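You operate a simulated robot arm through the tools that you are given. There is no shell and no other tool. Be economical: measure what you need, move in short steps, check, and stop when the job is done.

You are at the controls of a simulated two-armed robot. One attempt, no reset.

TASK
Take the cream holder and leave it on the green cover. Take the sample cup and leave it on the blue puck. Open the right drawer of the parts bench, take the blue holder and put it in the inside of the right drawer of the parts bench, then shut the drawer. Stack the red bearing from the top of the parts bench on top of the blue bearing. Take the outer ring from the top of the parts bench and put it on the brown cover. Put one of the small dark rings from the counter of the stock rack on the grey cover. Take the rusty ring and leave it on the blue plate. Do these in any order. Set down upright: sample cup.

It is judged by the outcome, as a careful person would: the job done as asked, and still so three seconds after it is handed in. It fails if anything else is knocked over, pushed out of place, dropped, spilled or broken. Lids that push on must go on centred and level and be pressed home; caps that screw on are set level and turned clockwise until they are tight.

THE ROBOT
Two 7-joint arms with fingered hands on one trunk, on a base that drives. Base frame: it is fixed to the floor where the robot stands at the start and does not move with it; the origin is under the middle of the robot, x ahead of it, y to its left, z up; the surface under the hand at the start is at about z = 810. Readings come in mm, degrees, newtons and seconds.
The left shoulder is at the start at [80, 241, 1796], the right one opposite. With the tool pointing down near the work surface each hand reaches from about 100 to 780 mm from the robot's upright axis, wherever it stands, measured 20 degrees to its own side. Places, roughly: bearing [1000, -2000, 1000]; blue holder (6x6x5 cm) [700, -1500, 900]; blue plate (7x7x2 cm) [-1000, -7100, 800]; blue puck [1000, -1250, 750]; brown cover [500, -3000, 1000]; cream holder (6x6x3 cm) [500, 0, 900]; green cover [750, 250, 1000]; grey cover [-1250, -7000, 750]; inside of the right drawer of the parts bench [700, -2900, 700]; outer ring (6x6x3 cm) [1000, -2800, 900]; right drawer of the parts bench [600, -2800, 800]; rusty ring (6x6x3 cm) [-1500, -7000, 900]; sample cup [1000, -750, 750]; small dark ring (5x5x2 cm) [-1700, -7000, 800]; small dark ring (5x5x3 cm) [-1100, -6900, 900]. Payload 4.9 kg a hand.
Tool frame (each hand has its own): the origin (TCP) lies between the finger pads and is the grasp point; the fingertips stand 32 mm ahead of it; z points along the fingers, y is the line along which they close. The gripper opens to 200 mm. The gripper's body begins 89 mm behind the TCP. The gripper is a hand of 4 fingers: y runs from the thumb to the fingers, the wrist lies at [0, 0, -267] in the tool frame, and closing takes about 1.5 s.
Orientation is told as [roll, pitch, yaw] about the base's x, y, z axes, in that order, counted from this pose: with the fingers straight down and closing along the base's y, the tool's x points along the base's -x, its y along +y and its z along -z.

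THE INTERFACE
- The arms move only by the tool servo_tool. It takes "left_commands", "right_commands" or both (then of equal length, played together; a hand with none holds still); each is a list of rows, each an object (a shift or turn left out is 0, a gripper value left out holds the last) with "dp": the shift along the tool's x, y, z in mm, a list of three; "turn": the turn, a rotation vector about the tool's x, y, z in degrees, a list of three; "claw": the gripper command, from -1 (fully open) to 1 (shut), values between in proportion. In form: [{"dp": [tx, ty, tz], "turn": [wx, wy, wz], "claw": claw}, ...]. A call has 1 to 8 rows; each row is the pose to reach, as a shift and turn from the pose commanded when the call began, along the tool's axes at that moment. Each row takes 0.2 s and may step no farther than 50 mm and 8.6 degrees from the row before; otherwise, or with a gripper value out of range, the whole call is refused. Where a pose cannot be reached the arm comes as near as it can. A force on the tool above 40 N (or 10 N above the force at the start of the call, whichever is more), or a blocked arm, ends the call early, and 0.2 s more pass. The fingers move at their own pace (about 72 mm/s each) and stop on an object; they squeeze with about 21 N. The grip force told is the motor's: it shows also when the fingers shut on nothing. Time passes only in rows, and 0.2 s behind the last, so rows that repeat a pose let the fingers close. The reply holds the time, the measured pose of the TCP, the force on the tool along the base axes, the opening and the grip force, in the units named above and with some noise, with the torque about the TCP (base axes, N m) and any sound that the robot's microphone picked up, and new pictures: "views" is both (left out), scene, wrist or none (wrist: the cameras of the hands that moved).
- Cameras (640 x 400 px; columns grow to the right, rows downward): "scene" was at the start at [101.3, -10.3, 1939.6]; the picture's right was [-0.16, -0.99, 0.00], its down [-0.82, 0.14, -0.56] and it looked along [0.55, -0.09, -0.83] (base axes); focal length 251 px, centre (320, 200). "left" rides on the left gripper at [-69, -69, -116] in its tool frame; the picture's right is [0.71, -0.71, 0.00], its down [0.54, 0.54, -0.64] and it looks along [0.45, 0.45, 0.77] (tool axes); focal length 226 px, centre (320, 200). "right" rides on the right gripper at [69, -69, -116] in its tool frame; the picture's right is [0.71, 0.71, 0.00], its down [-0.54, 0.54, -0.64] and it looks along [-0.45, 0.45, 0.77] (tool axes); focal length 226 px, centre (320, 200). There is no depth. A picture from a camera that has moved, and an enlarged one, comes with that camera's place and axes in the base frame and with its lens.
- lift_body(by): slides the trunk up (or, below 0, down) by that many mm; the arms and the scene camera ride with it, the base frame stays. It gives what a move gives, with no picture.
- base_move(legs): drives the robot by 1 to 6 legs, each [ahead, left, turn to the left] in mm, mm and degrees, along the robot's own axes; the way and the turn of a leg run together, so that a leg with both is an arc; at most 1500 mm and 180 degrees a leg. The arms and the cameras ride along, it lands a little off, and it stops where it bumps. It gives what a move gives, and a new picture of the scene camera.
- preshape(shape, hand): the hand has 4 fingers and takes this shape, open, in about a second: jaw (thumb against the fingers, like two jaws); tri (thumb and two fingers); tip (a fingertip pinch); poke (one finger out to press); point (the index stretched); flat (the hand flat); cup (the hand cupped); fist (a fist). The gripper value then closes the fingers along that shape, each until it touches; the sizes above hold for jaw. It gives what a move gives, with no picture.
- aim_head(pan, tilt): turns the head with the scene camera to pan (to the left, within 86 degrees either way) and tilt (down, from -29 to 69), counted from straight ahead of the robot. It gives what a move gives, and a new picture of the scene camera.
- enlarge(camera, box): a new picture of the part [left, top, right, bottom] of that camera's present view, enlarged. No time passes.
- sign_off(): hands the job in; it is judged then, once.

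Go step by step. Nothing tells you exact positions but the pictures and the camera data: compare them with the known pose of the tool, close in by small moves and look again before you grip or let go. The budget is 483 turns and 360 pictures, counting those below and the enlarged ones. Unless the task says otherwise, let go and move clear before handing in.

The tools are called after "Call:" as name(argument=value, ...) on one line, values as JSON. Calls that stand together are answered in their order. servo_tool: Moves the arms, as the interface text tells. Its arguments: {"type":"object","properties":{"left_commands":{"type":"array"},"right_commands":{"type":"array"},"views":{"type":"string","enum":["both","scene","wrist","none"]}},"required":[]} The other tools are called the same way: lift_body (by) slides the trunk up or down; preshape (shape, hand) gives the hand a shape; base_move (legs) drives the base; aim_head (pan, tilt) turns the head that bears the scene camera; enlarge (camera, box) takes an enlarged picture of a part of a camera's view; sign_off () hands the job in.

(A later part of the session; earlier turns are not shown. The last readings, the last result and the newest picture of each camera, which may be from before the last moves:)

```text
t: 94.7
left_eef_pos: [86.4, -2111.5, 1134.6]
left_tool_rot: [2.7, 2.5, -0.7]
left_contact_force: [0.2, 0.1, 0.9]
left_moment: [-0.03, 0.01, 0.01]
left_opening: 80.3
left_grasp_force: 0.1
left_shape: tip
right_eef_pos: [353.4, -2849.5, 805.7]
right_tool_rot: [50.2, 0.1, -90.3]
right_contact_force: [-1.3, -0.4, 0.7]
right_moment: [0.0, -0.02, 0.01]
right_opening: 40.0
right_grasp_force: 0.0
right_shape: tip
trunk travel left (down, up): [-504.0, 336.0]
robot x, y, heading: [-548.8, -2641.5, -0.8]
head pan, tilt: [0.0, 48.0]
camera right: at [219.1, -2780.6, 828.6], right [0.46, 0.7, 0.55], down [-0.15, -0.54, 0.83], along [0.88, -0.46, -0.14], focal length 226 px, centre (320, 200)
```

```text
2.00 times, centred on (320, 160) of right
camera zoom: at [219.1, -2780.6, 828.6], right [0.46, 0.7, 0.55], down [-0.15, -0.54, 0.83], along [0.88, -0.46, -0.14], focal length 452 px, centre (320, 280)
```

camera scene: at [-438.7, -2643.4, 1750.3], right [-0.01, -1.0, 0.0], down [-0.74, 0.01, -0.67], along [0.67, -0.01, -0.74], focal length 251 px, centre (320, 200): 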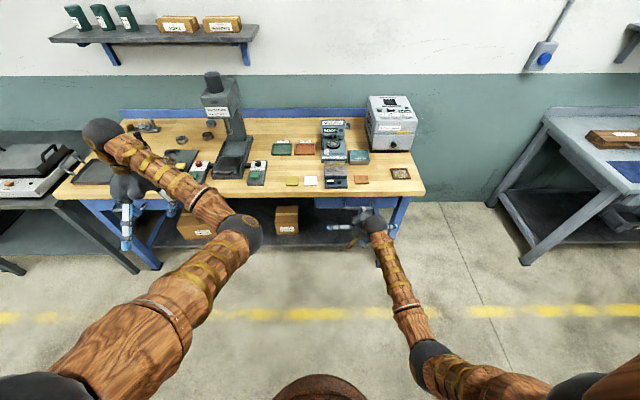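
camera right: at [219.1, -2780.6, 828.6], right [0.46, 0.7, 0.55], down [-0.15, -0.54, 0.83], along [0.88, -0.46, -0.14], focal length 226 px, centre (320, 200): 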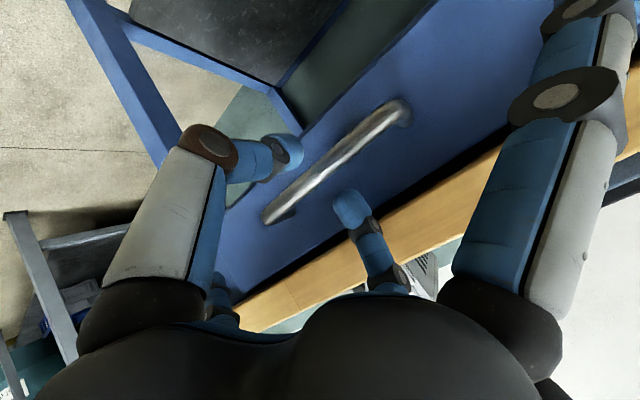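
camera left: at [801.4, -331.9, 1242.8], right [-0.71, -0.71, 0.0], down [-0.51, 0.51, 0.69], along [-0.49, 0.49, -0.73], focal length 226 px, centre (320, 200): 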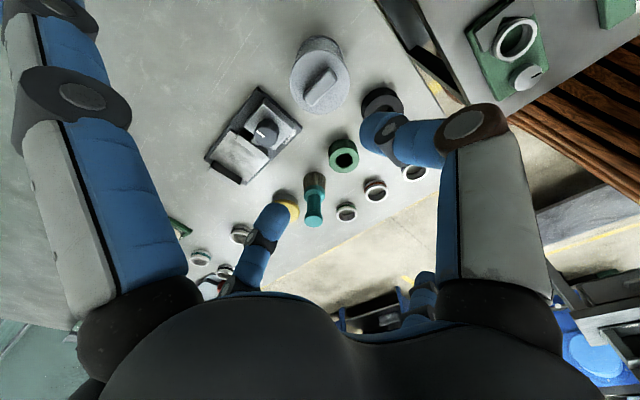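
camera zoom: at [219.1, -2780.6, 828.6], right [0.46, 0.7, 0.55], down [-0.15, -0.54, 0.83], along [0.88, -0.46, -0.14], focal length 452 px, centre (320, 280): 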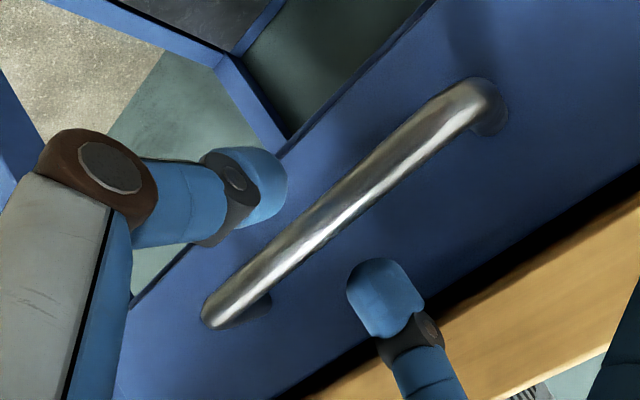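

The bar centre computes to 26 mm ahead of the TCP, well within the fingertips. Advancing 6 mm and closing.

Call:
servo_tool(right_commands=[{"dp": [0, -3, 6]}, {"dp": [0, -3, 6], "claw": 1}, {"dp": [0, -3, 6], "claw": 1}, {"dp": [0, -3, 6], "claw": 1}, {"dp": [0, -3, 6], "claw": 1}], views="wrist")

Call:
enlarge(camera="right", box=[200, 60, 440, 260])

```text
t: 95.8
left_eef_pos: [85.6, -2112.8, 1134.3]
left_tool_rot: [2.7, 2.4, -0.7]
left_contact_force: [-0.3, -0.2, 0.2]
left_moment: [-0.01, -0.03, 0.0]
left_opening: 80.3
left_grasp_force: 0.1
left_shape: tip
right_eef_pos: [354.2, -2850.1, 797.8]
right_tool_rot: [50.0, 0.3, -90.4]
right_contact_force: [-9.3, -0.2, -5.6]
right_moment: [0.01, 0.26, 0.03]
right_opening: 14.5
right_grasp_force: 21.6
right_shape: tip
trunk travel left (down, up): [-504.0, 336.0]
robot x, y, heading: [-546.0, -2642.6, -0.9]
head pan, tilt: [0.0, 48.0]
camera right: at [221.0, -2781.0, 821.1], right [0.46, 0.7, 0.54], down [-0.15, -0.54, 0.83], along [0.88, -0.46, -0.15], focal length 226 px, centre (320, 200)
```

right: 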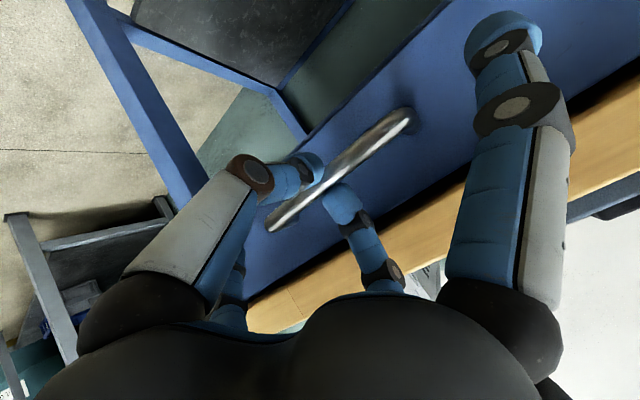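

```text
2.00 times, centred on (320, 160) of right
camera zoom: at [221.0, -2781.0, 821.1], right [0.46, 0.7, 0.54], down [-0.15, -0.54, 0.83], along [0.88, -0.46, -0.15], focal length 452 px, centre (320, 280)
```

zoom: 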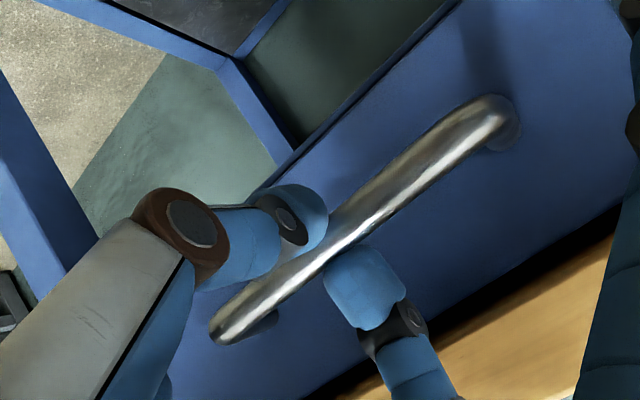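

The bar is gripped. Pulling back gently with the base.

Call:
base_move(legs=[[-80, 0, 0]])

```text
t: 96.9
left_eef_pos: [9.2, -2110.8, 1132.0]
left_tool_rot: [2.6, 2.7, -0.6]
left_contact_force: [0.2, 0.0, 0.1]
left_moment: [0.0, 0.05, 0.03]
left_opening: 80.0
left_grasp_force: 0.1
left_shape: tip
right_eef_pos: [277.2, -2848.1, 795.5]
right_tool_rot: [49.9, 0.2, -90.2]
right_contact_force: [0.0, 0.2, -0.6]
right_moment: [0.0, -0.01, -0.01]
right_opening: 13.3
right_grasp_force: 20.7
right_shape: tip
trunk travel left (down, up): [-504.0, 336.0]
robot x, y, heading: [-627.6, -2639.5, -0.7]
head pan, tilt: [0.0, 48.0]
camera scene: at [-512.9, -2642.3, 1749.7], right [-0.01, -1.0, 0.0], down [-0.75, 0.01, -0.67], along [0.67, -0.01, -0.75], focal length 251 px, centre (320, 200)
```

scene: 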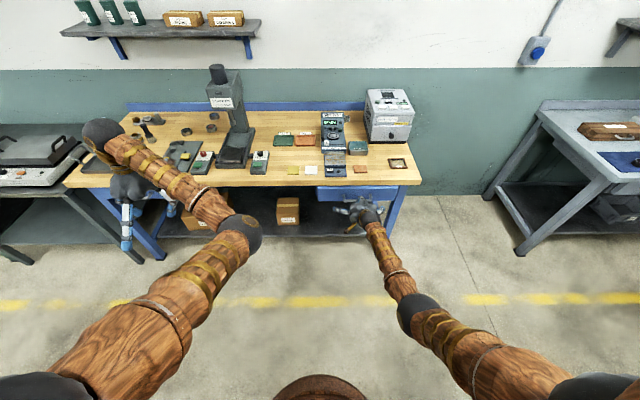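

Call:
enlarge(camera="scene", box=[290, 150, 430, 240])

Call:
enlarge(camera="right", box=[0, 0, 640, 400])

```text
4.44 times, centred on (360, 195) of scene
camera zoom: at [-512.9, -2642.3, 1749.7], right [-0.01, -1.0, 0.0], down [-0.75, 0.01, -0.67], along [0.67, -0.01, -0.75], focal length 1115 px, centre (142, 222)
```

zoom: 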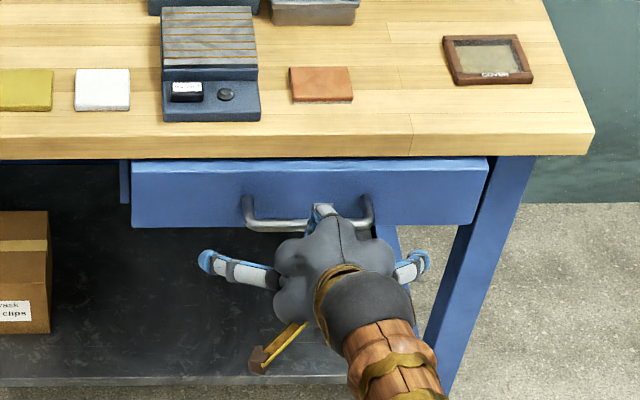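

```text
1.00 times, centred on (320, 200) of right (not enlarged: the box is as wide or as high as the picture)
camera zoom: at [144.7, -2779.4, 819.8], right [0.46, 0.7, 0.54], down [-0.15, -0.54, 0.83], along [0.88, -0.46, -0.15], focal length 226 px, centre (320, 200)
```

zoom: 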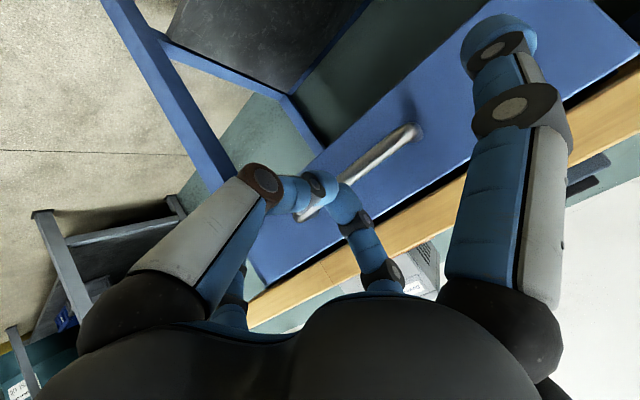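

The drawer is sliding out. Pulling another 180 mm.

Call:
base_move(legs=[[-90, 0, 0], [-90, 0, 0]])

Call:
enlarge(camera="scene", box=[290, 140, 430, 230])

```text
t: 97.9
left_eef_pos: [-70.4, -2100.8, 1133.2]
left_tool_rot: [2.3, 2.3, 2.0]
left_contact_force: [0.5, 0.5, -0.3]
left_moment: [-0.08, -0.03, 0.01]
left_opening: 80.0
left_grasp_force: 0.1
left_shape: tip
right_eef_pos: [230.8, -2824.8, 797.9]
right_tool_rot: [50.0, 0.1, -87.4]
right_contact_force: [-0.2, 0.4, 0.5]
right_moment: [0.01, 0.01, -0.03]
right_opening: 13.5
right_grasp_force: 20.7
right_shape: tip
trunk travel left (down, up): [-504.0, 336.0]
robot x, y, heading: [-677.5, -2663.9, 2.0]
head pan, tilt: [0.0, 48.0]
stopped in leg 1: the robot was blocked; the commanded pose is now the measured one
camera scene: at [-569.2, -2654.9, 1750.2], right [0.04, -1.0, 0.0], down [-0.74, -0.03, -0.67], along [0.67, 0.02, -0.74], focal length 251 px, centre (320, 200)
```

scene: 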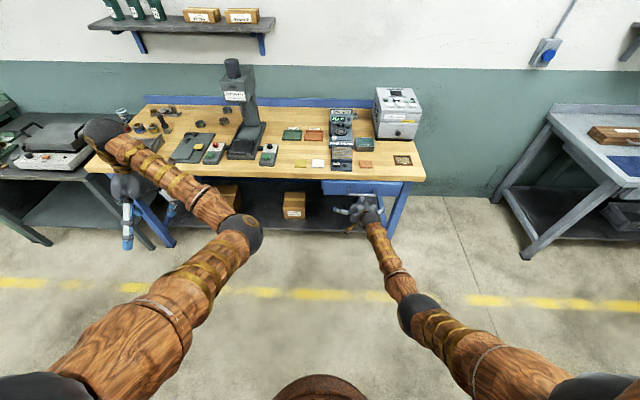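

```text
4.44 times, centred on (360, 185) of scene
camera zoom: at [-569.2, -2654.9, 1750.2], right [0.04, -1.0, 0.0], down [-0.74, -0.03, -0.67], along [0.67, 0.02, -0.74], focal length 1115 px, centre (142, 267)
```

zoom: 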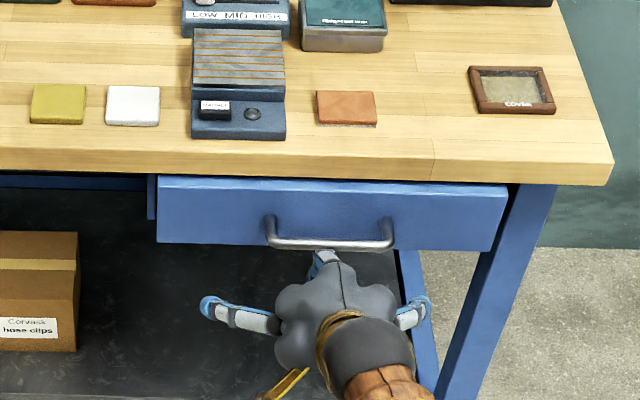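

The pinch slipped after opening the drawer about 30 mm, and something behind blocked the base. I'll open the fingers, raise the hand, re-square the base a little forward, and retry with a more vertical hook and slow arm pull.

Call:
servo_tool(right_commands=[{"dp": [0, -20, -15], "claw": 0.4}, {"dp": [0, -20, -45]}, {"dp": [0, 15, -75]}, {"dp": [0, 40, -105]}, {"dp": [0, 40, -105]}], views="none")

Call:
base_move(legs=[[90, 0, -2]])

Call:
enlarge(camera="scene", box=[310, 150, 430, 225])

Call:
enlarge(camera="right", box=[0, 0, 640, 400])

```text
t: 99.1
left_eef_pos: [-72.3, -2103.7, 1134.1]
left_tool_rot: [2.7, 2.4, 1.8]
left_contact_force: [-0.1, 0.1, 0.5]
left_moment: [-0.04, -0.04, -0.02]
left_opening: 80.1
left_grasp_force: 0.0
left_shape: tip
right_eef_pos: [174.8, -2828.3, 895.7]
right_tool_rot: [50.0, 0.1, -87.6]
right_contact_force: [0.3, 0.6, 0.2]
right_moment: [0.03, -0.01, -0.02]
right_opening: 60.0
right_grasp_force: 0.1
right_shape: tip
trunk travel left (down, up): [-504.0, 336.0]
robot x, y, heading: [-679.4, -2663.5, 2.0]
head pan, tilt: [0.0, 48.0]
```

```text
t: 100.2
left_eef_pos: [34.6, -2124.2, 1135.9]
left_tool_rot: [2.6, 2.3, -0.1]
left_contact_force: [-0.3, -0.6, 0.3]
left_moment: [0.02, -0.01, 0.05]
left_opening: 80.0
left_grasp_force: 0.1
left_shape: tip
right_eef_pos: [255.8, -2855.8, 895.0]
right_tool_rot: [50.1, 0.2, -89.5]
right_contact_force: [-0.2, 0.8, -0.3]
right_moment: [-0.01, -0.04, -0.02]
right_opening: 60.2
right_grasp_force: 0.1
right_shape: tip
trunk travel left (down, up): [-504.0, 336.0]
robot x, y, heading: [-588.7, -2666.3, 0.5]
head pan, tilt: [0.0, 48.0]
camera scene: at [-485.4, -2661.3, 1750.6], right [0.0, -1.0, 0.0], down [-0.74, 0.0, -0.67], along [0.67, 0.0, -0.74], focal length 251 px, centre (320, 200)
```

scene: 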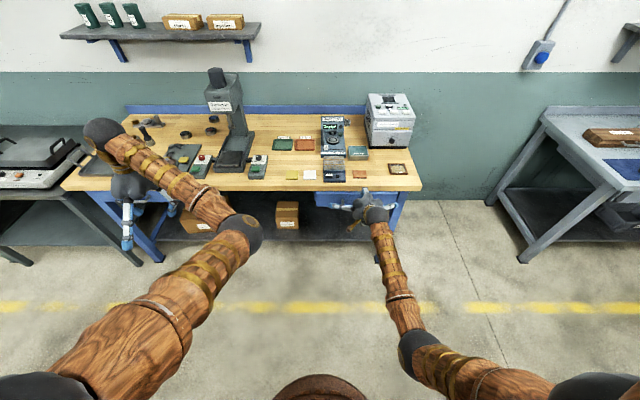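

```text
5.33 times, centred on (370, 188) of scene
camera zoom: at [-485.4, -2661.3, 1750.6], right [0.0, -1.0, 0.0], down [-0.74, 0.0, -0.67], along [0.67, 0.0, -0.74], focal length 1338 px, centre (53, 267)
```

zoom: 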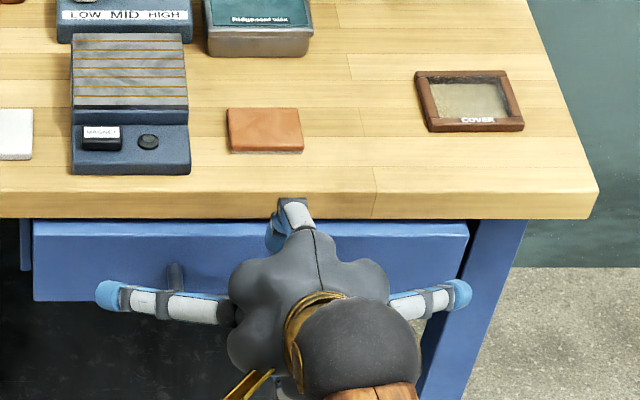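

```text
1.00 times, centred on (320, 200) of right (not enlarged: the box is as wide or as high as the picture)
camera zoom: at [122.8, -2789.5, 919.5], right [0.45, 0.71, 0.54], down [-0.14, -0.55, 0.83], along [0.88, -0.45, -0.14], focal length 226 px, centre (320, 200)
```

zoom: 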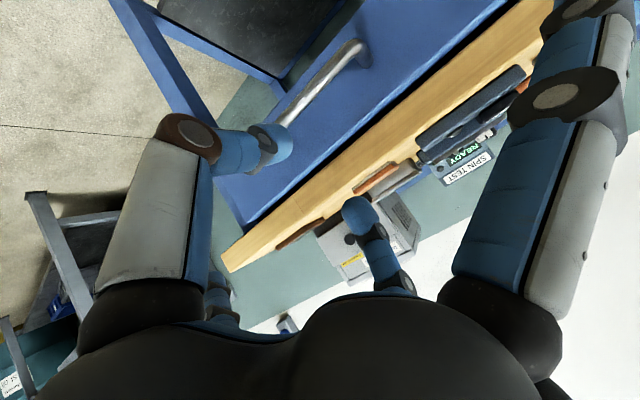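

Bar now at about [344, -2849, 790]. Reducing tilt to 25° and lining up above it.

Call:
servo_tool(right_commands=[{"dp": [3, 7, 12], "turn": [8, 0, 0], "claw": 0.55}, {"dp": [7, 14, 25], "turn": [16, 0, 0]}, {"dp": [7, 21, 37], "turn": [24, 0, 0]}, {"dp": [7, 21, 37], "turn": [25, 0, 0]}], views="wrist")

```text
t: 101.2
left_eef_pos: [36.3, -2125.0, 1135.0]
left_tool_rot: [2.6, 2.5, -0.1]
left_contact_force: [0.5, 0.5, 0.4]
left_moment: [0.02, -0.02, -0.03]
left_opening: 79.9
left_grasp_force: 0.0
left_shape: tip
right_eef_pos: [299.6, -2849.7, 887.0]
right_tool_rot: [24.9, 0.2, -89.5]
right_contact_force: [-0.5, -0.6, 0.7]
right_moment: [-0.01, 0.0, -0.01]
right_opening: 45.1
right_grasp_force: 0.1
right_shape: tip
trunk travel left (down, up): [-504.0, 336.0]
robot x, y, heading: [-590.4, -2661.6, 0.0]
head pan, tilt: [0.0, 48.0]
camera right: at [187.7, -2782.6, 964.9], right [0.64, 0.71, 0.3], down [0.22, -0.54, 0.81], along [0.74, -0.45, -0.5], focal length 226 px, centre (320, 200)
```

right: 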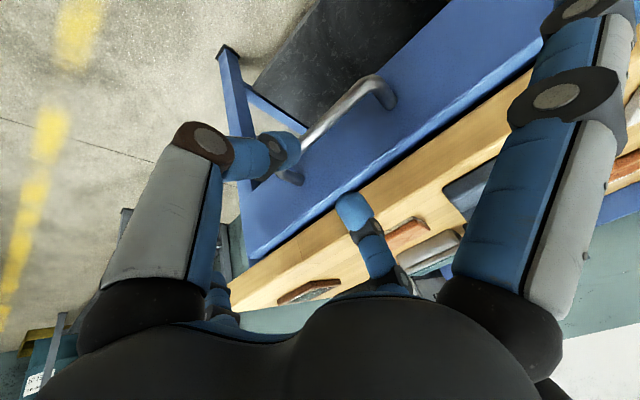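

Call:
servo_tool(right_commands=[{"dp": [0, 0, 25]}, {"dp": [0, 0, 50]}, {"dp": [0, 0, 62]}, {"dp": [0, 0, 62]}], views="wrist")

Call:
enlarge(camera="right", box=[200, 60, 440, 260])

```text
t: 102.2
left_eef_pos: [36.3, -2123.4, 1134.1]
left_tool_rot: [2.6, 2.3, -0.2]
left_contact_force: [0.4, -0.4, 0.9]
left_moment: [0.0, 0.02, -0.02]
left_opening: 80.2
left_grasp_force: 0.1
left_shape: tip
right_eef_pos: [327.0, -2848.6, 830.7]
right_tool_rot: [24.9, 0.2, -89.5]
right_contact_force: [0.7, 0.2, -0.7]
right_moment: [0.03, 0.04, 0.02]
right_opening: 45.2
right_grasp_force: 0.0
right_shape: tip
trunk travel left (down, up): [-504.0, 336.0]
robot x, y, heading: [-592.6, -2662.6, 0.2]
head pan, tilt: [0.0, 48.0]
camera right: at [214.7, -2781.3, 908.1], right [0.64, 0.71, 0.3], down [0.22, -0.54, 0.81], along [0.74, -0.45, -0.5], focal length 226 px, centre (320, 200)
```

right: 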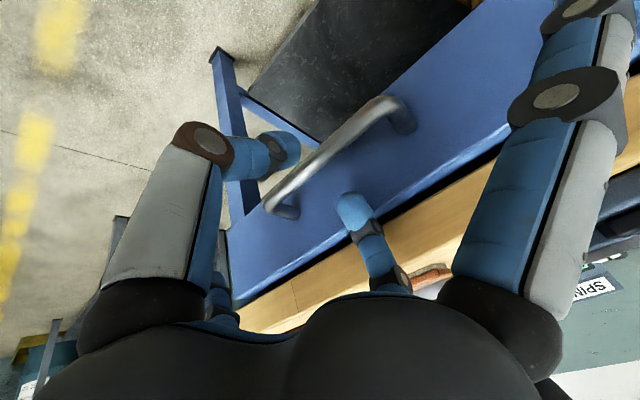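

```text
2.00 times, centred on (320, 160) of right
camera zoom: at [214.7, -2781.3, 908.1], right [0.64, 0.71, 0.3], down [0.22, -0.54, 0.81], along [0.74, -0.45, -0.5], focal length 452 px, centre (320, 280)
```

zoom: 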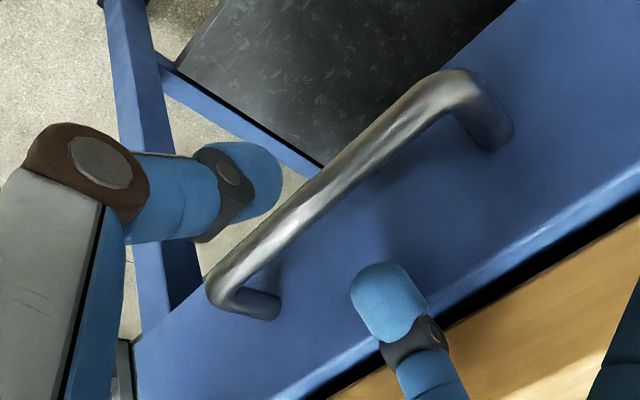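

Good alignment, bar 48 mm ahead. Advancing 24 mm, then closing.

Call:
servo_tool(right_commands=[{"dp": [0, -1, 8]}, {"dp": [0, -2, 16]}, {"dp": [0, -3, 24]}, {"dp": [0, -3, 24], "claw": 1}, {"dp": [0, -3, 24], "claw": 1}, {"dp": [0, -3, 24], "claw": 1}], views="wrist")

Call:
enlarge(camera="right", box=[200, 60, 440, 260])

```text
t: 103.6
left_eef_pos: [35.5, -2123.4, 1135.0]
left_tool_rot: [2.6, 2.4, -0.1]
left_contact_force: [-0.2, -0.3, 0.4]
left_moment: [0.02, -0.03, -0.01]
left_opening: 80.1
left_grasp_force: 0.1
left_shape: tip
right_eef_pos: [333.6, -2848.1, 809.9]
right_tool_rot: [25.2, 0.3, -89.5]
right_contact_force: [0.6, -0.4, 5.7]
right_moment: [0.05, -0.16, -0.05]
right_opening: 8.8
right_grasp_force: 20.2
right_shape: tip
trunk travel left (down, up): [-504.0, 336.0]
robot x, y, heading: [-591.3, -2659.4, -0.0]
head pan, tilt: [0.0, 48.0]
camera right: at [221.5, -2781.9, 887.4], right [0.63, 0.71, 0.3], down [0.22, -0.54, 0.81], along [0.74, -0.45, -0.5], focal length 226 px, centre (320, 200)
```

right: 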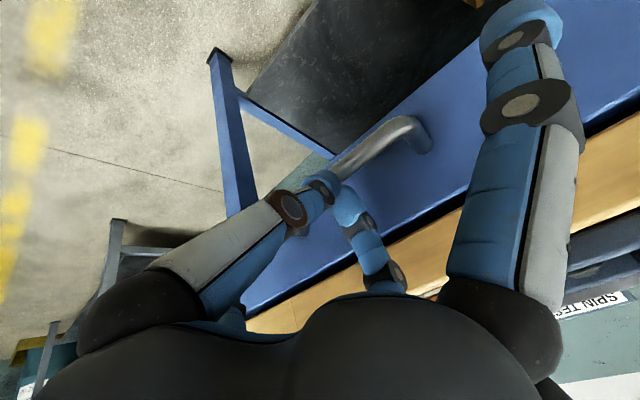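

```text
2.00 times, centred on (320, 160) of right
camera zoom: at [221.5, -2781.9, 887.4], right [0.63, 0.71, 0.3], down [0.22, -0.54, 0.81], along [0.74, -0.45, -0.5], focal length 452 px, centre (320, 280)
```

zoom: 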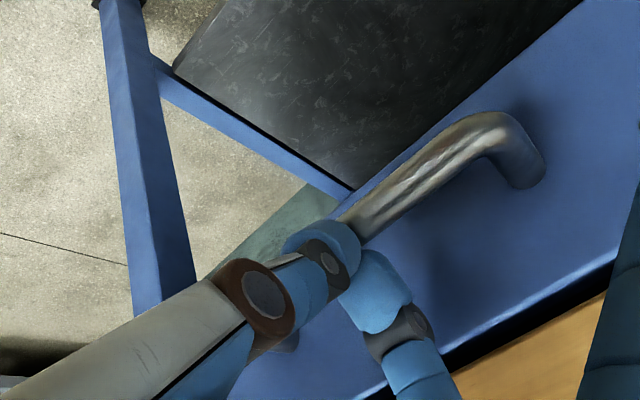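

The closure (8.8 mm) looks like it's only at the bar's top. I'll reopen, go 14 mm deeper, and close again.

Call:
servo_tool(right_commands=[{"claw": 0.5}, {"claw": 0.5}, {"dp": [0, 0, 5], "claw": 0.5}, {"dp": [0, 0, 10], "claw": 0.5}, {"dp": [0, 0, 14], "claw": 0.5}, {"dp": [0, 0, 14], "claw": 0.5}], views="wrist")

Call:
enlarge(camera="right", box=[200, 60, 440, 260])

```text
t: 105.0
left_eef_pos: [36.3, -2125.0, 1134.9]
left_tool_rot: [2.6, 2.4, 0.0]
left_contact_force: [-0.4, 0.6, -0.7]
left_moment: [0.01, -0.02, 0.01]
left_opening: 79.9
left_grasp_force: 0.1
left_shape: tip
right_eef_pos: [335.4, -2849.3, 796.9]
right_tool_rot: [25.1, 0.1, -89.5]
right_contact_force: [-2.2, 0.0, -0.3]
right_moment: [-0.01, -0.08, 0.0]
right_opening: 49.6
right_grasp_force: 0.1
right_shape: tip
trunk travel left (down, up): [-504.0, 336.0]
robot x, y, heading: [-587.8, -2665.4, 0.0]
head pan, tilt: [0.0, 48.0]
camera right: at [224.6, -2782.3, 873.5], right [0.64, 0.71, 0.3], down [0.22, -0.54, 0.81], along [0.74, -0.45, -0.5], focal length 226 px, centre (320, 200)
```

right: 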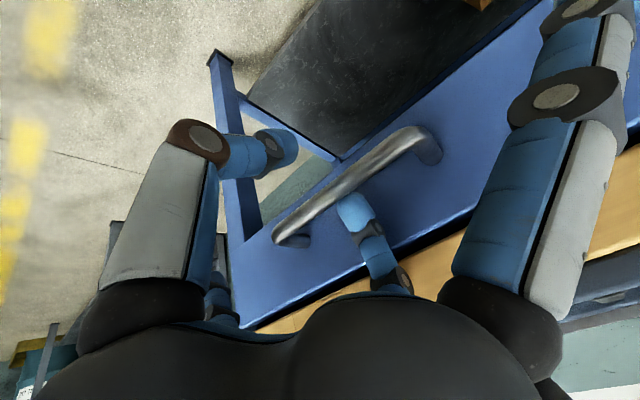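

```text
2.00 times, centred on (320, 160) of right
camera zoom: at [224.6, -2782.3, 873.5], right [0.64, 0.71, 0.3], down [0.22, -0.54, 0.81], along [0.74, -0.45, -0.5], focal length 452 px, centre (320, 280)
```

zoom: 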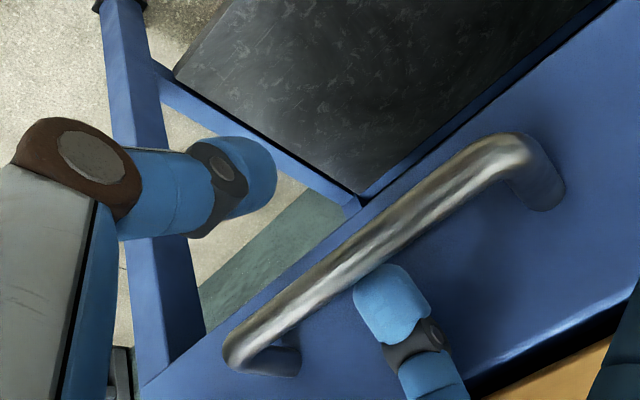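

The finger appears to pass behind the bar now (bar 12 mm ahead of the TCP). Closing.

Call:
servo_tool(right_commands=[{"claw": 1}, {"claw": 1}, {"claw": 1}, {"claw": 1}], views="wrist")

Call:
enlarge(camera="right", box=[200, 60, 440, 260])

```text
t: 106.0
left_eef_pos: [37.5, -2124.6, 1134.3]
left_tool_rot: [2.5, 2.5, -0.1]
left_contact_force: [-0.1, -0.4, 0.7]
left_moment: [0.03, 0.01, -0.02]
left_opening: 79.9
left_grasp_force: 0.1
left_shape: tip
right_eef_pos: [336.5, -2849.1, 793.7]
right_tool_rot: [24.9, 0.2, -89.6]
right_contact_force: [1.1, 0.4, -4.6]
right_moment: [0.02, 0.09, 0.0]
right_opening: 14.2
right_grasp_force: 21.2
right_shape: tip
trunk travel left (down, up): [-504.0, 336.0]
robot x, y, heading: [-592.3, -2665.5, 0.3]
head pan, tilt: [0.0, 48.0]
camera right: at [224.9, -2782.3, 872.6], right [0.64, 0.71, 0.3], down [0.23, -0.54, 0.81], along [0.74, -0.45, -0.51], focal length 226 px, centre (320, 200)
```

right: 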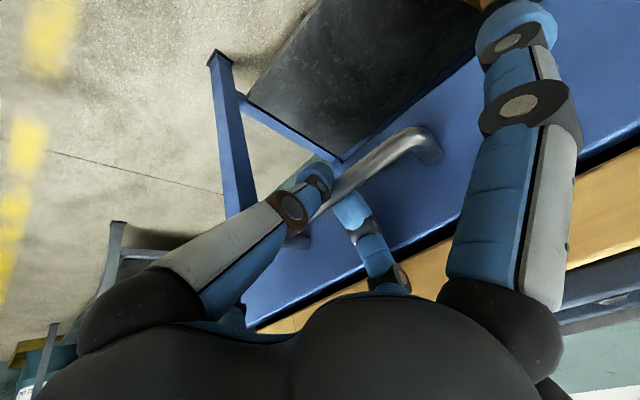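

```text
2.00 times, centred on (320, 160) of right
camera zoom: at [224.9, -2782.3, 872.6], right [0.64, 0.71, 0.3], down [0.23, -0.54, 0.81], along [0.74, -0.45, -0.51], focal length 452 px, centre (320, 280)
```

zoom: 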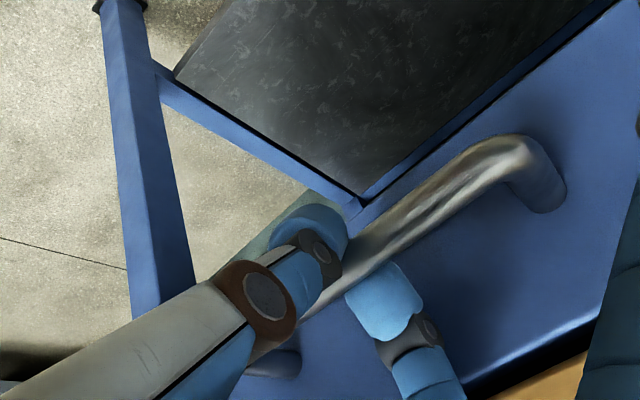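

Bar is gripped deeper. Pulling slowly with the arm.

Call:
servo_tool(right_commands=[{"dp": [0, -9, -4]}, {"dp": [0, -18, -8.5]}, {"dp": [0, -27, -12.7]}, {"dp": [0, -36, -17]}, {"dp": [0, -45, -21]}, {"dp": [0, -54, -25.4]}, {"dp": [0, -63, -29.6]}, {"dp": [0, -72, -34]}], views="wrist")

```text
t: 107.8
left_eef_pos: [35.3, -2123.8, 1134.1]
left_tool_rot: [2.7, 2.3, -0.1]
left_contact_force: [-1.0, 0.4, 0.1]
left_moment: [0.0, 0.0, 0.0]
left_opening: 80.1
left_grasp_force: 0.0
left_shape: tip
right_eef_pos: [259.2, -2848.8, 794.9]
right_tool_rot: [24.9, 0.1, -89.4]
right_contact_force: [0.5, 1.5, -1.4]
right_moment: [0.01, -0.01, -0.03]
right_opening: 13.8
right_grasp_force: 21.1
right_shape: tip
trunk travel left (down, up): [-504.0, 336.0]
robot x, y, heading: [-593.1, -2663.4, 0.2]
head pan, tilt: [0.0, 48.0]
camera right: at [147.8, -2782.4, 872.1], right [0.64, 0.71, 0.3], down [0.23, -0.54, 0.81], along [0.74, -0.45, -0.5], focal length 226 px, centre (320, 200)
```

right: 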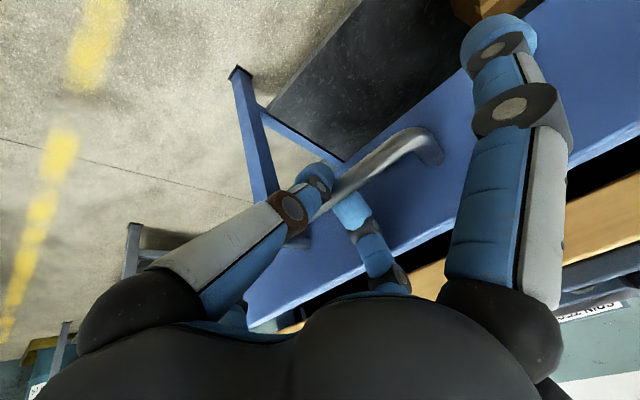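

The drawer follows now. Pulling further.

Call:
servo_tool(right_commands=[{"dp": [0, -9, -4]}, {"dp": [0, -20, -9.3]}, {"dp": [0, -31, -14.5]}, {"dp": [0, -42, -19.6]}, {"dp": [0, -53, -24.8]}, {"dp": [0, -64, -30]}, {"dp": [0, -75, -35]}, {"dp": [0, -86, -40]}], views="scene")

Call:
enlarge(camera="scene", box=[300, 140, 440, 230])

```text
t: 109.6
left_eef_pos: [36.9, -2124.7, 1134.5]
left_tool_rot: [2.6, 2.4, -0.2]
left_contact_force: [-0.4, 0.5, -0.1]
left_moment: [-0.02, -0.01, -0.02]
left_opening: 80.2
left_grasp_force: 0.1
left_shape: tip
right_eef_pos: [164.9, -2848.8, 794.9]
right_tool_rot: [24.9, 0.2, -89.6]
right_contact_force: [1.7, -0.3, -2.1]
right_moment: [0.0, 0.0, -0.02]
right_opening: 14.1
right_grasp_force: 20.6
right_shape: tip
trunk travel left (down, up): [-504.0, 336.0]
robot x, y, heading: [-591.0, -2663.6, 0.2]
head pan, tilt: [0.0, 48.0]
camera scene: at [-482.1, -2661.9, 1750.3], right [0.0, -1.0, 0.0], down [-0.74, 0.0, -0.67], along [0.67, 0.0, -0.74], focal length 251 px, centre (320, 200)
```

scene: 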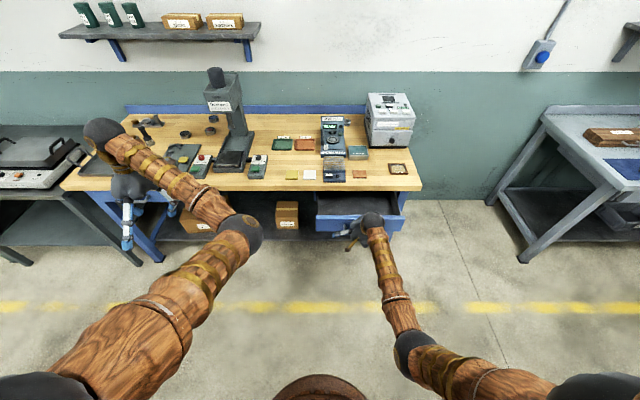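

```text
4.44 times, centred on (370, 185) of scene
camera zoom: at [-482.1, -2661.9, 1750.3], right [0.0, -1.0, 0.0], down [-0.74, 0.0, -0.67], along [0.67, 0.0, -0.74], focal length 1115 px, centre (98, 267)
```

zoom: 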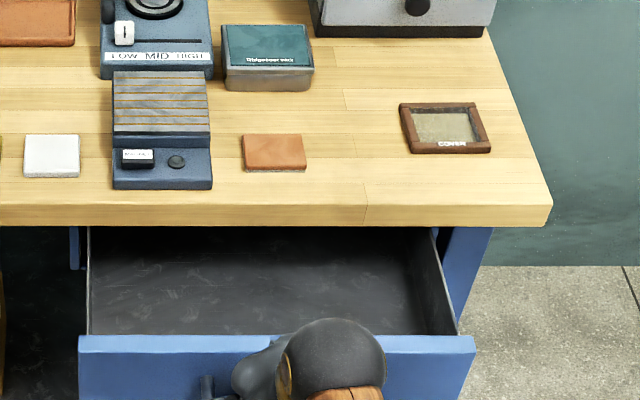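

The drawer is open about 185 mm and empty. Releasing the bar and withdrawing upward.

Call:
servo_tool(right_commands=[{"claw": 0.4}, {"claw": 0.4}, {"dp": [0, 0, -20]}, {"dp": [0, 0, -60]}, {"dp": [0, 0, -105]}, {"dp": [0, 0, -150], "turn": [8, 0, 0]}, {"dp": [0, 0, -195], "turn": [16, 0, 0]}, {"dp": [0, 0, -240], "turn": [24, 0, 0]}], views="wrist")

```text
t: 111.4
left_eef_pos: [36.7, -2124.2, 1134.8]
left_tool_rot: [2.6, 2.5, -0.2]
left_contact_force: [-0.7, -0.4, 0.2]
left_moment: [0.0, 0.0, 0.0]
left_opening: 80.3
left_grasp_force: 0.2
left_shape: tip
right_eef_pos: [79.3, -2850.5, 983.0]
right_tool_rot: [6.9, 0.2, -89.6]
right_contact_force: [-0.1, -0.4, -0.1]
right_moment: [0.0, 0.01, -0.01]
right_opening: 60.0
right_grasp_force: 0.0
right_shape: tip
right hand out of reach, approached as far as the arm can: row 8
trunk travel left (down, up): [-504.0, 336.0]
robot x, y, heading: [-591.2, -2662.4, 0.0]
head pan, tilt: [0.0, 48.0]
camera right: at [-3.9, -2784.3, 1091.5], right [0.7, 0.71, 0.09], down [0.47, -0.54, 0.7], along [0.55, -0.45, -0.71], focal length 226 px, centre (320, 200)
```

right: 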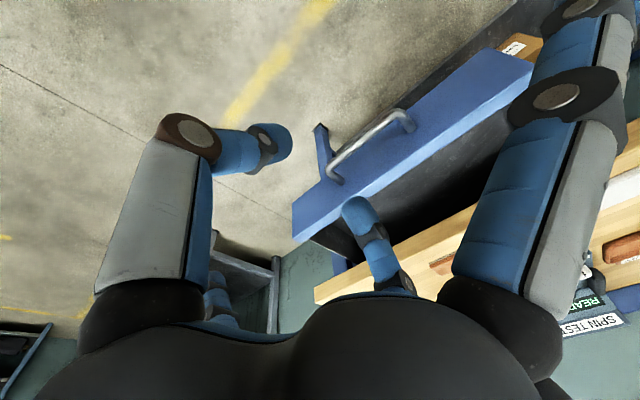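

Drawer released and stays open. Now I'll straighten the right hand (level, yaw 0) for fetching the blue holder.

Call:
servo_tool(right_commands=[{"turn": [6.9, 0, 0]}, {"dp": [0, 0, -30], "turn": [6.9, 0, 0]}], views="none")

Call:
servo_tool(right_commands=[{"turn": [0, 0, -8.5]}, {"turn": [0, 0, -17]}, {"turn": [0, 0, -25.5]}, {"turn": [0, 0, -34]}, {"turn": [0, 0, -42.5]}, {"turn": [0, 0, -51]}, {"turn": [0, 0, -59.5]}, {"turn": [0, 0, -68]}], views="none")

Call:
servo_tool(right_commands=[{"turn": [0, 0, -8]}, {"turn": [0, 0, -15]}, {"turn": [0, 0, -21.5]}, {"dp": [-30, 0, -40], "turn": [0, 0, -21.5]}, {"dp": [-60, 0, -80], "turn": [0, 0, -21.5]}, {"dp": [-60, 0, -100], "turn": [0, 0, -21.5]}], views="none")

```text
t: 112.0
left_eef_pos: [36.3, -2125.7, 1135.0]
left_tool_rot: [2.7, 2.4, -0.1]
left_contact_force: [-0.3, -0.6, 0.7]
left_moment: [0.01, -0.02, 0.01]
left_opening: 80.1
left_grasp_force: 0.0
left_shape: tip
right_eef_pos: [88.5, -2841.5, 994.4]
right_tool_rot: [4.2, 1.4, -89.0]
right_contact_force: [0.3, -0.1, -0.4]
right_moment: [0.05, 0.01, 0.01]
right_opening: 60.1
right_grasp_force: 0.0
right_shape: tip
right hand out of reach, approached as far as the arm can: row 1, 2
trunk travel left (down, up): [-504.0, 336.0]
robot x, y, heading: [-590.4, -2662.3, -0.1]
head pan, tilt: [0.0, 48.0]
```

```text
t: 113.8
left_eef_pos: [35.7, -2124.4, 1134.9]
left_tool_rot: [2.6, 2.4, -0.1]
left_contact_force: [-0.1, 0.3, -0.4]
left_moment: [-0.03, 0.0, 0.01]
left_opening: 80.2
left_grasp_force: 0.1
left_shape: tip
right_eef_pos: [88.5, -2840.0, 993.0]
right_tool_rot: [2.9, -3.4, -20.8]
right_contact_force: [0.6, 0.4, 1.2]
right_moment: [0.01, 0.03, -0.01]
right_opening: 60.1
right_grasp_force: 0.1
right_shape: tip
trunk travel left (down, up): [-504.0, 336.0]
robot x, y, heading: [-590.1, -2661.3, -0.0]
head pan, tilt: [0.0, 48.0]
```

```text
t: 115.2
left_eef_pos: [36.1, -2123.0, 1135.1]
left_tool_rot: [2.6, 2.4, -0.1]
left_contact_force: [0.0, 0.3, 0.7]
left_moment: [-0.01, -0.02, 0.01]
left_opening: 80.0
left_grasp_force: 0.0
left_shape: tip
right_eef_pos: [136.8, -2861.4, 1097.5]
right_tool_rot: [1.3, -4.1, 0.5]
right_contact_force: [0.4, 0.1, -0.3]
right_moment: [-0.02, -0.02, -0.01]
right_opening: 59.8
right_grasp_force: 0.0
right_shape: tip
trunk travel left (down, up): [-504.0, 336.0]
robot x, y, heading: [-591.1, -2659.5, 0.3]
head pan, tilt: [0.0, 48.0]
```

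Driving left toward the blue holder (about [740, -1507]).

Call:
base_move(legs=[[40, 1355, 0]])

Call:
base_move(legs=[[450, 0, 0]])

Call:
enlarge(camera="scene", box=[310, 130, 530, 270])

```text
t: 122.1
left_eef_pos: [60.5, -742.3, 1134.1]
left_tool_rot: [2.6, 2.3, 0.5]
left_contact_force: [-0.4, -0.8, -0.7]
left_moment: [0.03, 0.01, 0.04]
left_opening: 80.2
left_grasp_force: 0.1
left_shape: tip
right_eef_pos: [171.7, -1480.3, 1097.4]
right_tool_rot: [1.4, -4.2, 1.2]
right_contact_force: [0.6, 0.0, 1.0]
right_moment: [-0.01, -0.01, 0.02]
right_opening: 60.0
right_grasp_force: 0.0
right_shape: tip
trunk travel left (down, up): [-504.0, 336.0]
robot x, y, heading: [-561.5, -1288.5, 0.5]
head pan, tilt: [0.0, 48.0]
camera scene: at [-450.5, -1285.8, 1750.2], right [0.01, -1.0, 0.0], down [-0.74, -0.01, -0.67], along [0.67, 0.01, -0.74], focal length 251 px, centre (320, 200)
```

scene: 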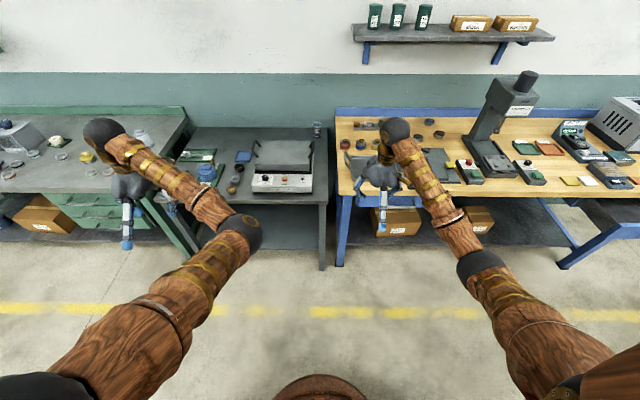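

```text
t: 124.8
left_eef_pos: [514.2, -734.3, 1134.5]
left_tool_rot: [2.6, 2.3, 0.6]
left_contact_force: [1.0, 0.2, 0.4]
left_moment: [0.0, -0.01, -0.02]
left_opening: 80.1
left_grasp_force: 0.0
left_shape: tip
right_eef_pos: [625.7, -1471.8, 1097.4]
right_tool_rot: [1.4, -4.2, 1.3]
right_contact_force: [-0.4, 1.0, 0.5]
right_moment: [0.0, -0.02, -0.04]
right_opening: 59.7
right_grasp_force: 0.1
right_shape: tip
trunk travel left (down, up): [-504.0, 336.0]
robot x, y, heading: [-104.7, -1281.7, 0.7]
head pan, tilt: [0.0, 48.0]
camera scene: at [3.1, -1279.2, 1750.4], right [0.01, -1.0, 0.0], down [-0.74, -0.01, -0.67], along [0.67, 0.01, -0.74], focal length 251 px, centre (320, 200)
```

scene: 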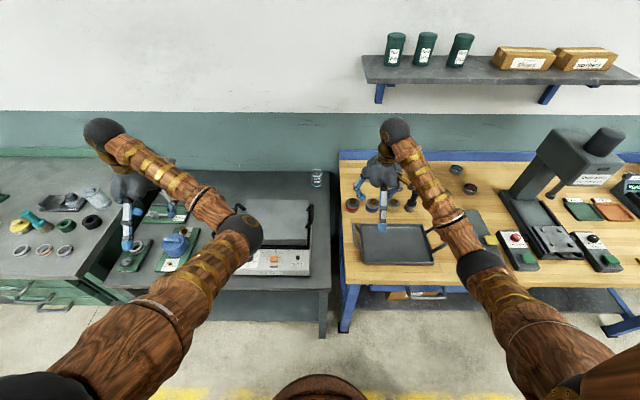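

```text
2.86 times, centred on (420, 200) of scene
camera zoom: at [3.1, -1279.2, 1750.4], right [0.01, -1.0, 0.0], down [-0.74, -0.01, -0.67], along [0.67, 0.01, -0.74], focal length 716 px, centre (34, 200)
```

zoom: 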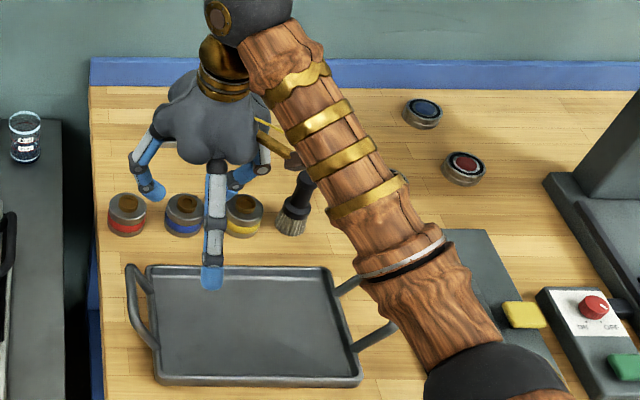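

Blue holder at about [741, -1502]. Levelling the hand and moving above it.

Call:
servo_tool(right_commands=[{"dp": [-30, -8, 10], "turn": [0.5, 1.5, 0.5], "claw": 0.3}, {"dp": [-60, -16, 30], "turn": [1, 3, 1]}, {"dp": [-90, -24, 50], "turn": [1.4, 4.2, 1.3]}, {"dp": [-115, -30, 75], "turn": [1.4, 4.2, 1.3]}, {"dp": [-115, -30, 85], "turn": [1.4, 4.2, 1.3]}], views="wrist")

Call:
enlarge(camera="right", box=[200, 40, 440, 240])

```text
t: 126.0
left_eef_pos: [514.7, -735.6, 1135.0]
left_tool_rot: [2.6, 2.4, 0.7]
left_contact_force: [0.4, -1.1, 0.1]
left_moment: [-0.01, -0.01, -0.01]
left_opening: 80.1
left_grasp_force: 0.1
left_shape: tip
right_eef_pos: [748.3, -1498.0, 1019.1]
right_tool_rot: [0.0, 0.0, 0.1]
right_contact_force: [-0.4, -0.1, 0.1]
right_moment: [-0.02, -0.02, 0.0]
right_opening: 69.7
right_grasp_force: 0.1
right_shape: tip
trunk travel left (down, up): [-504.0, 336.0]
robot x, y, heading: [-105.9, -1284.5, 0.8]
head pan, tilt: [0.0, 48.0]
camera right: at [680.6, -1567.8, 1137.8], right [-0.71, 0.71, 0.0], down [0.54, 0.54, 0.64], along [0.45, 0.45, -0.77], focal length 226 px, centre (320, 200)
```

right: 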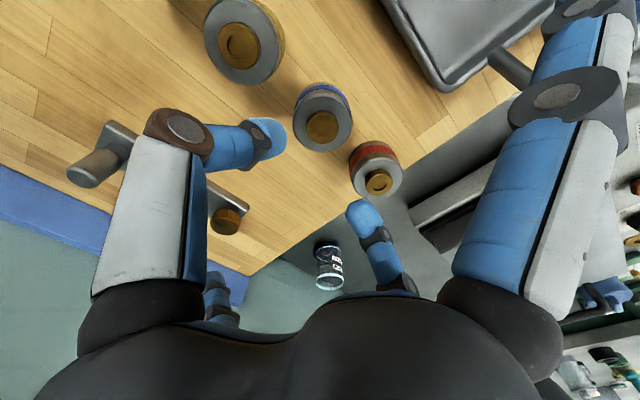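

```text
2.00 times, centred on (320, 140) of right
camera zoom: at [680.6, -1567.8, 1137.8], right [-0.71, 0.71, 0.0], down [0.54, 0.54, 0.64], along [0.45, 0.45, -0.77], focal length 452 px, centre (320, 320)
```

zoom: 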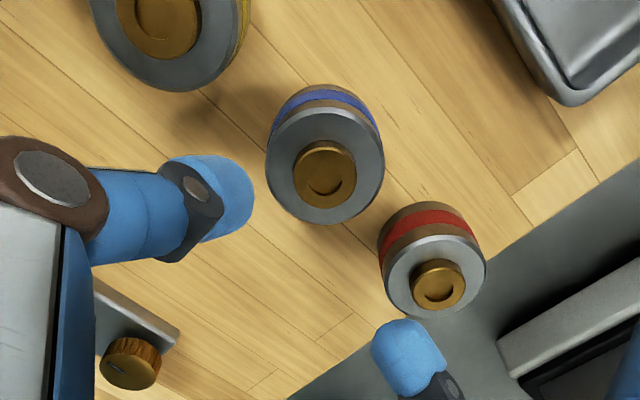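

Holder top centre is [740, -1505], z≈910. Correcting and descending partway.

Call:
servo_tool(right_commands=[{"dp": [4, -3, 20]}, {"dp": [8, -6, 45]}, {"dp": [8, -6, 60]}, {"dp": [8, -6, 60]}], views="wrist")

Call:
enlarge(camera="right", box=[200, 60, 440, 260])

Call:
enlarge(camera="scene", box=[320, 140, 460, 240])

```text
t: 127.0
left_eef_pos: [515.0, -735.8, 1133.8]
left_tool_rot: [2.6, 2.3, 0.5]
left_contact_force: [0.5, -0.1, -0.3]
left_moment: [-0.02, -0.01, 0.03]
left_opening: 80.0
left_grasp_force: 0.1
left_shape: tip
right_eef_pos: [741.6, -1501.0, 959.3]
right_tool_rot: [0.0, 0.2, 0.1]
right_contact_force: [-0.7, 0.1, 0.8]
right_moment: [0.0, -0.01, 0.02]
right_opening: 69.8
right_grasp_force: 0.0
right_shape: tip
trunk travel left (down, up): [-504.0, 336.0]
robot x, y, heading: [-106.5, -1281.7, 0.9]
head pan, tilt: [0.0, 48.0]
camera right: at [673.0, -1572.5, 1076.6], right [-0.71, 0.71, 0.0], down [0.54, 0.54, 0.64], along [0.45, 0.45, -0.77], focal length 226 px, centre (320, 200)
```

right: 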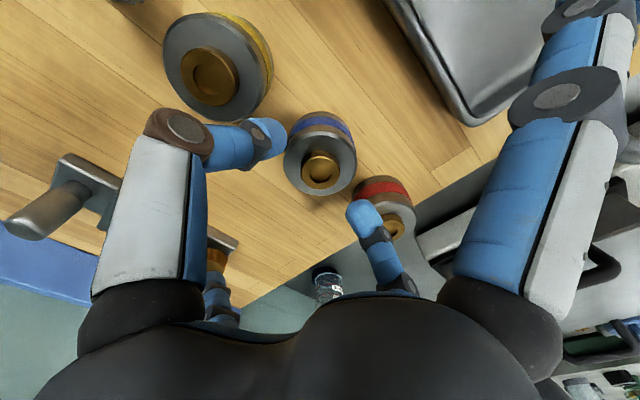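

```text
2.00 times, centred on (320, 160) of right
camera zoom: at [673.0, -1572.5, 1076.6], right [-0.71, 0.71, 0.0], down [0.54, 0.54, 0.64], along [0.45, 0.45, -0.77], focal length 452 px, centre (320, 280)
```

zoom: 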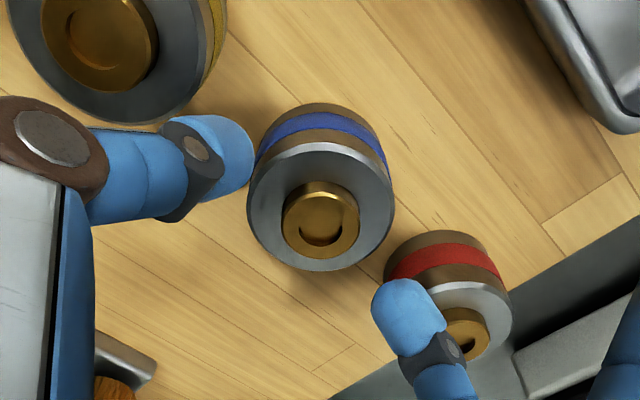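

```text
4.00 times, centred on (390, 190) of scene
camera zoom: at [5.0, -1279.2, 1750.2], right [0.01, -1.0, 0.0], down [-0.74, -0.01, -0.67], along [0.67, 0.01, -0.74], focal length 1003 px, centre (40, 240)
```

zoom: 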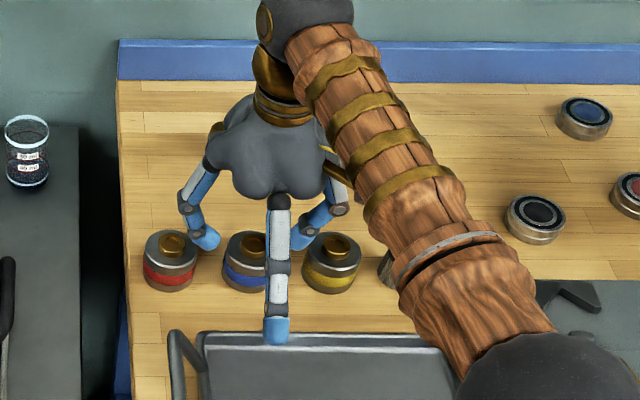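

Exactly centred. Narrowing the opening slightly to fit the gaps, then descending.

Call:
servo_tool(right_commands=[{"dp": [0, 0, 0], "claw": 0.37}, {"dp": [0, 0, 10]}, {"dp": [0, 0, 22]}, {"dp": [0, 0, 32]}, {"dp": [0, 0, 37]}, {"dp": [0, 0, 37]}], views="wrist")

Call:
enlarge(camera="right", box=[200, 60, 440, 260])

```text
t: 128.1
left_eef_pos: [513.5, -735.6, 1136.6]
left_tool_rot: [2.6, 2.3, 0.6]
left_contact_force: [0.1, 0.2, -0.8]
left_moment: [0.03, 0.05, 0.01]
left_opening: 79.9
left_grasp_force: 0.1
left_shape: tip
right_eef_pos: [746.3, -1501.7, 937.6]
right_tool_rot: [0.4, -1.0, 0.0]
right_contact_force: [-2.5, -2.0, 29.3]
right_moment: [1.75, 0.17, 0.23]
right_opening: 63.3
right_grasp_force: 0.0
right_shape: tip
trunk travel left (down, up): [-504.0, 336.0]
robot x, y, heading: [-108.1, -1278.7, 0.8]
head pan, tilt: [0.0, 48.0]
stopped in row 5 (right hand): the force on the tool passed its limit at 43 N (the readings are from after the stop); the commanded pose is now the measured one
camera right: at [675.7, -1572.4, 1053.4], right [-0.71, 0.71, -0.01], down [0.53, 0.54, 0.65], along [0.47, 0.46, -0.76], focal length 226 px, centre (320, 200)
```

right: 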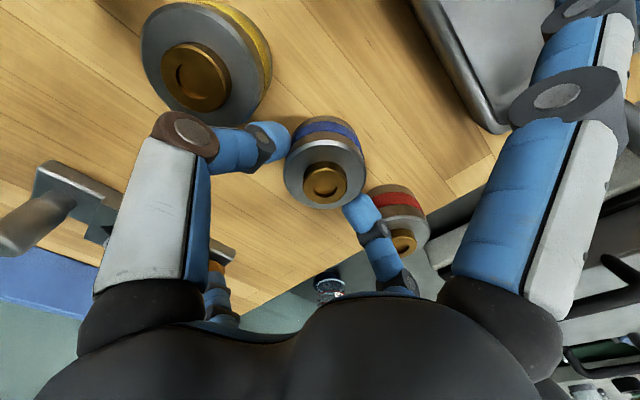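

```text
2.00 times, centred on (320, 160) of right
camera zoom: at [675.7, -1572.4, 1053.4], right [-0.71, 0.71, -0.01], down [0.53, 0.54, 0.65], along [0.47, 0.46, -0.76], focal length 452 px, centre (320, 280)
```

zoom: 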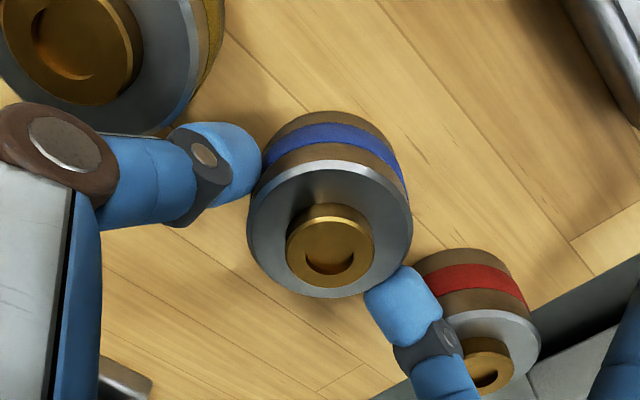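

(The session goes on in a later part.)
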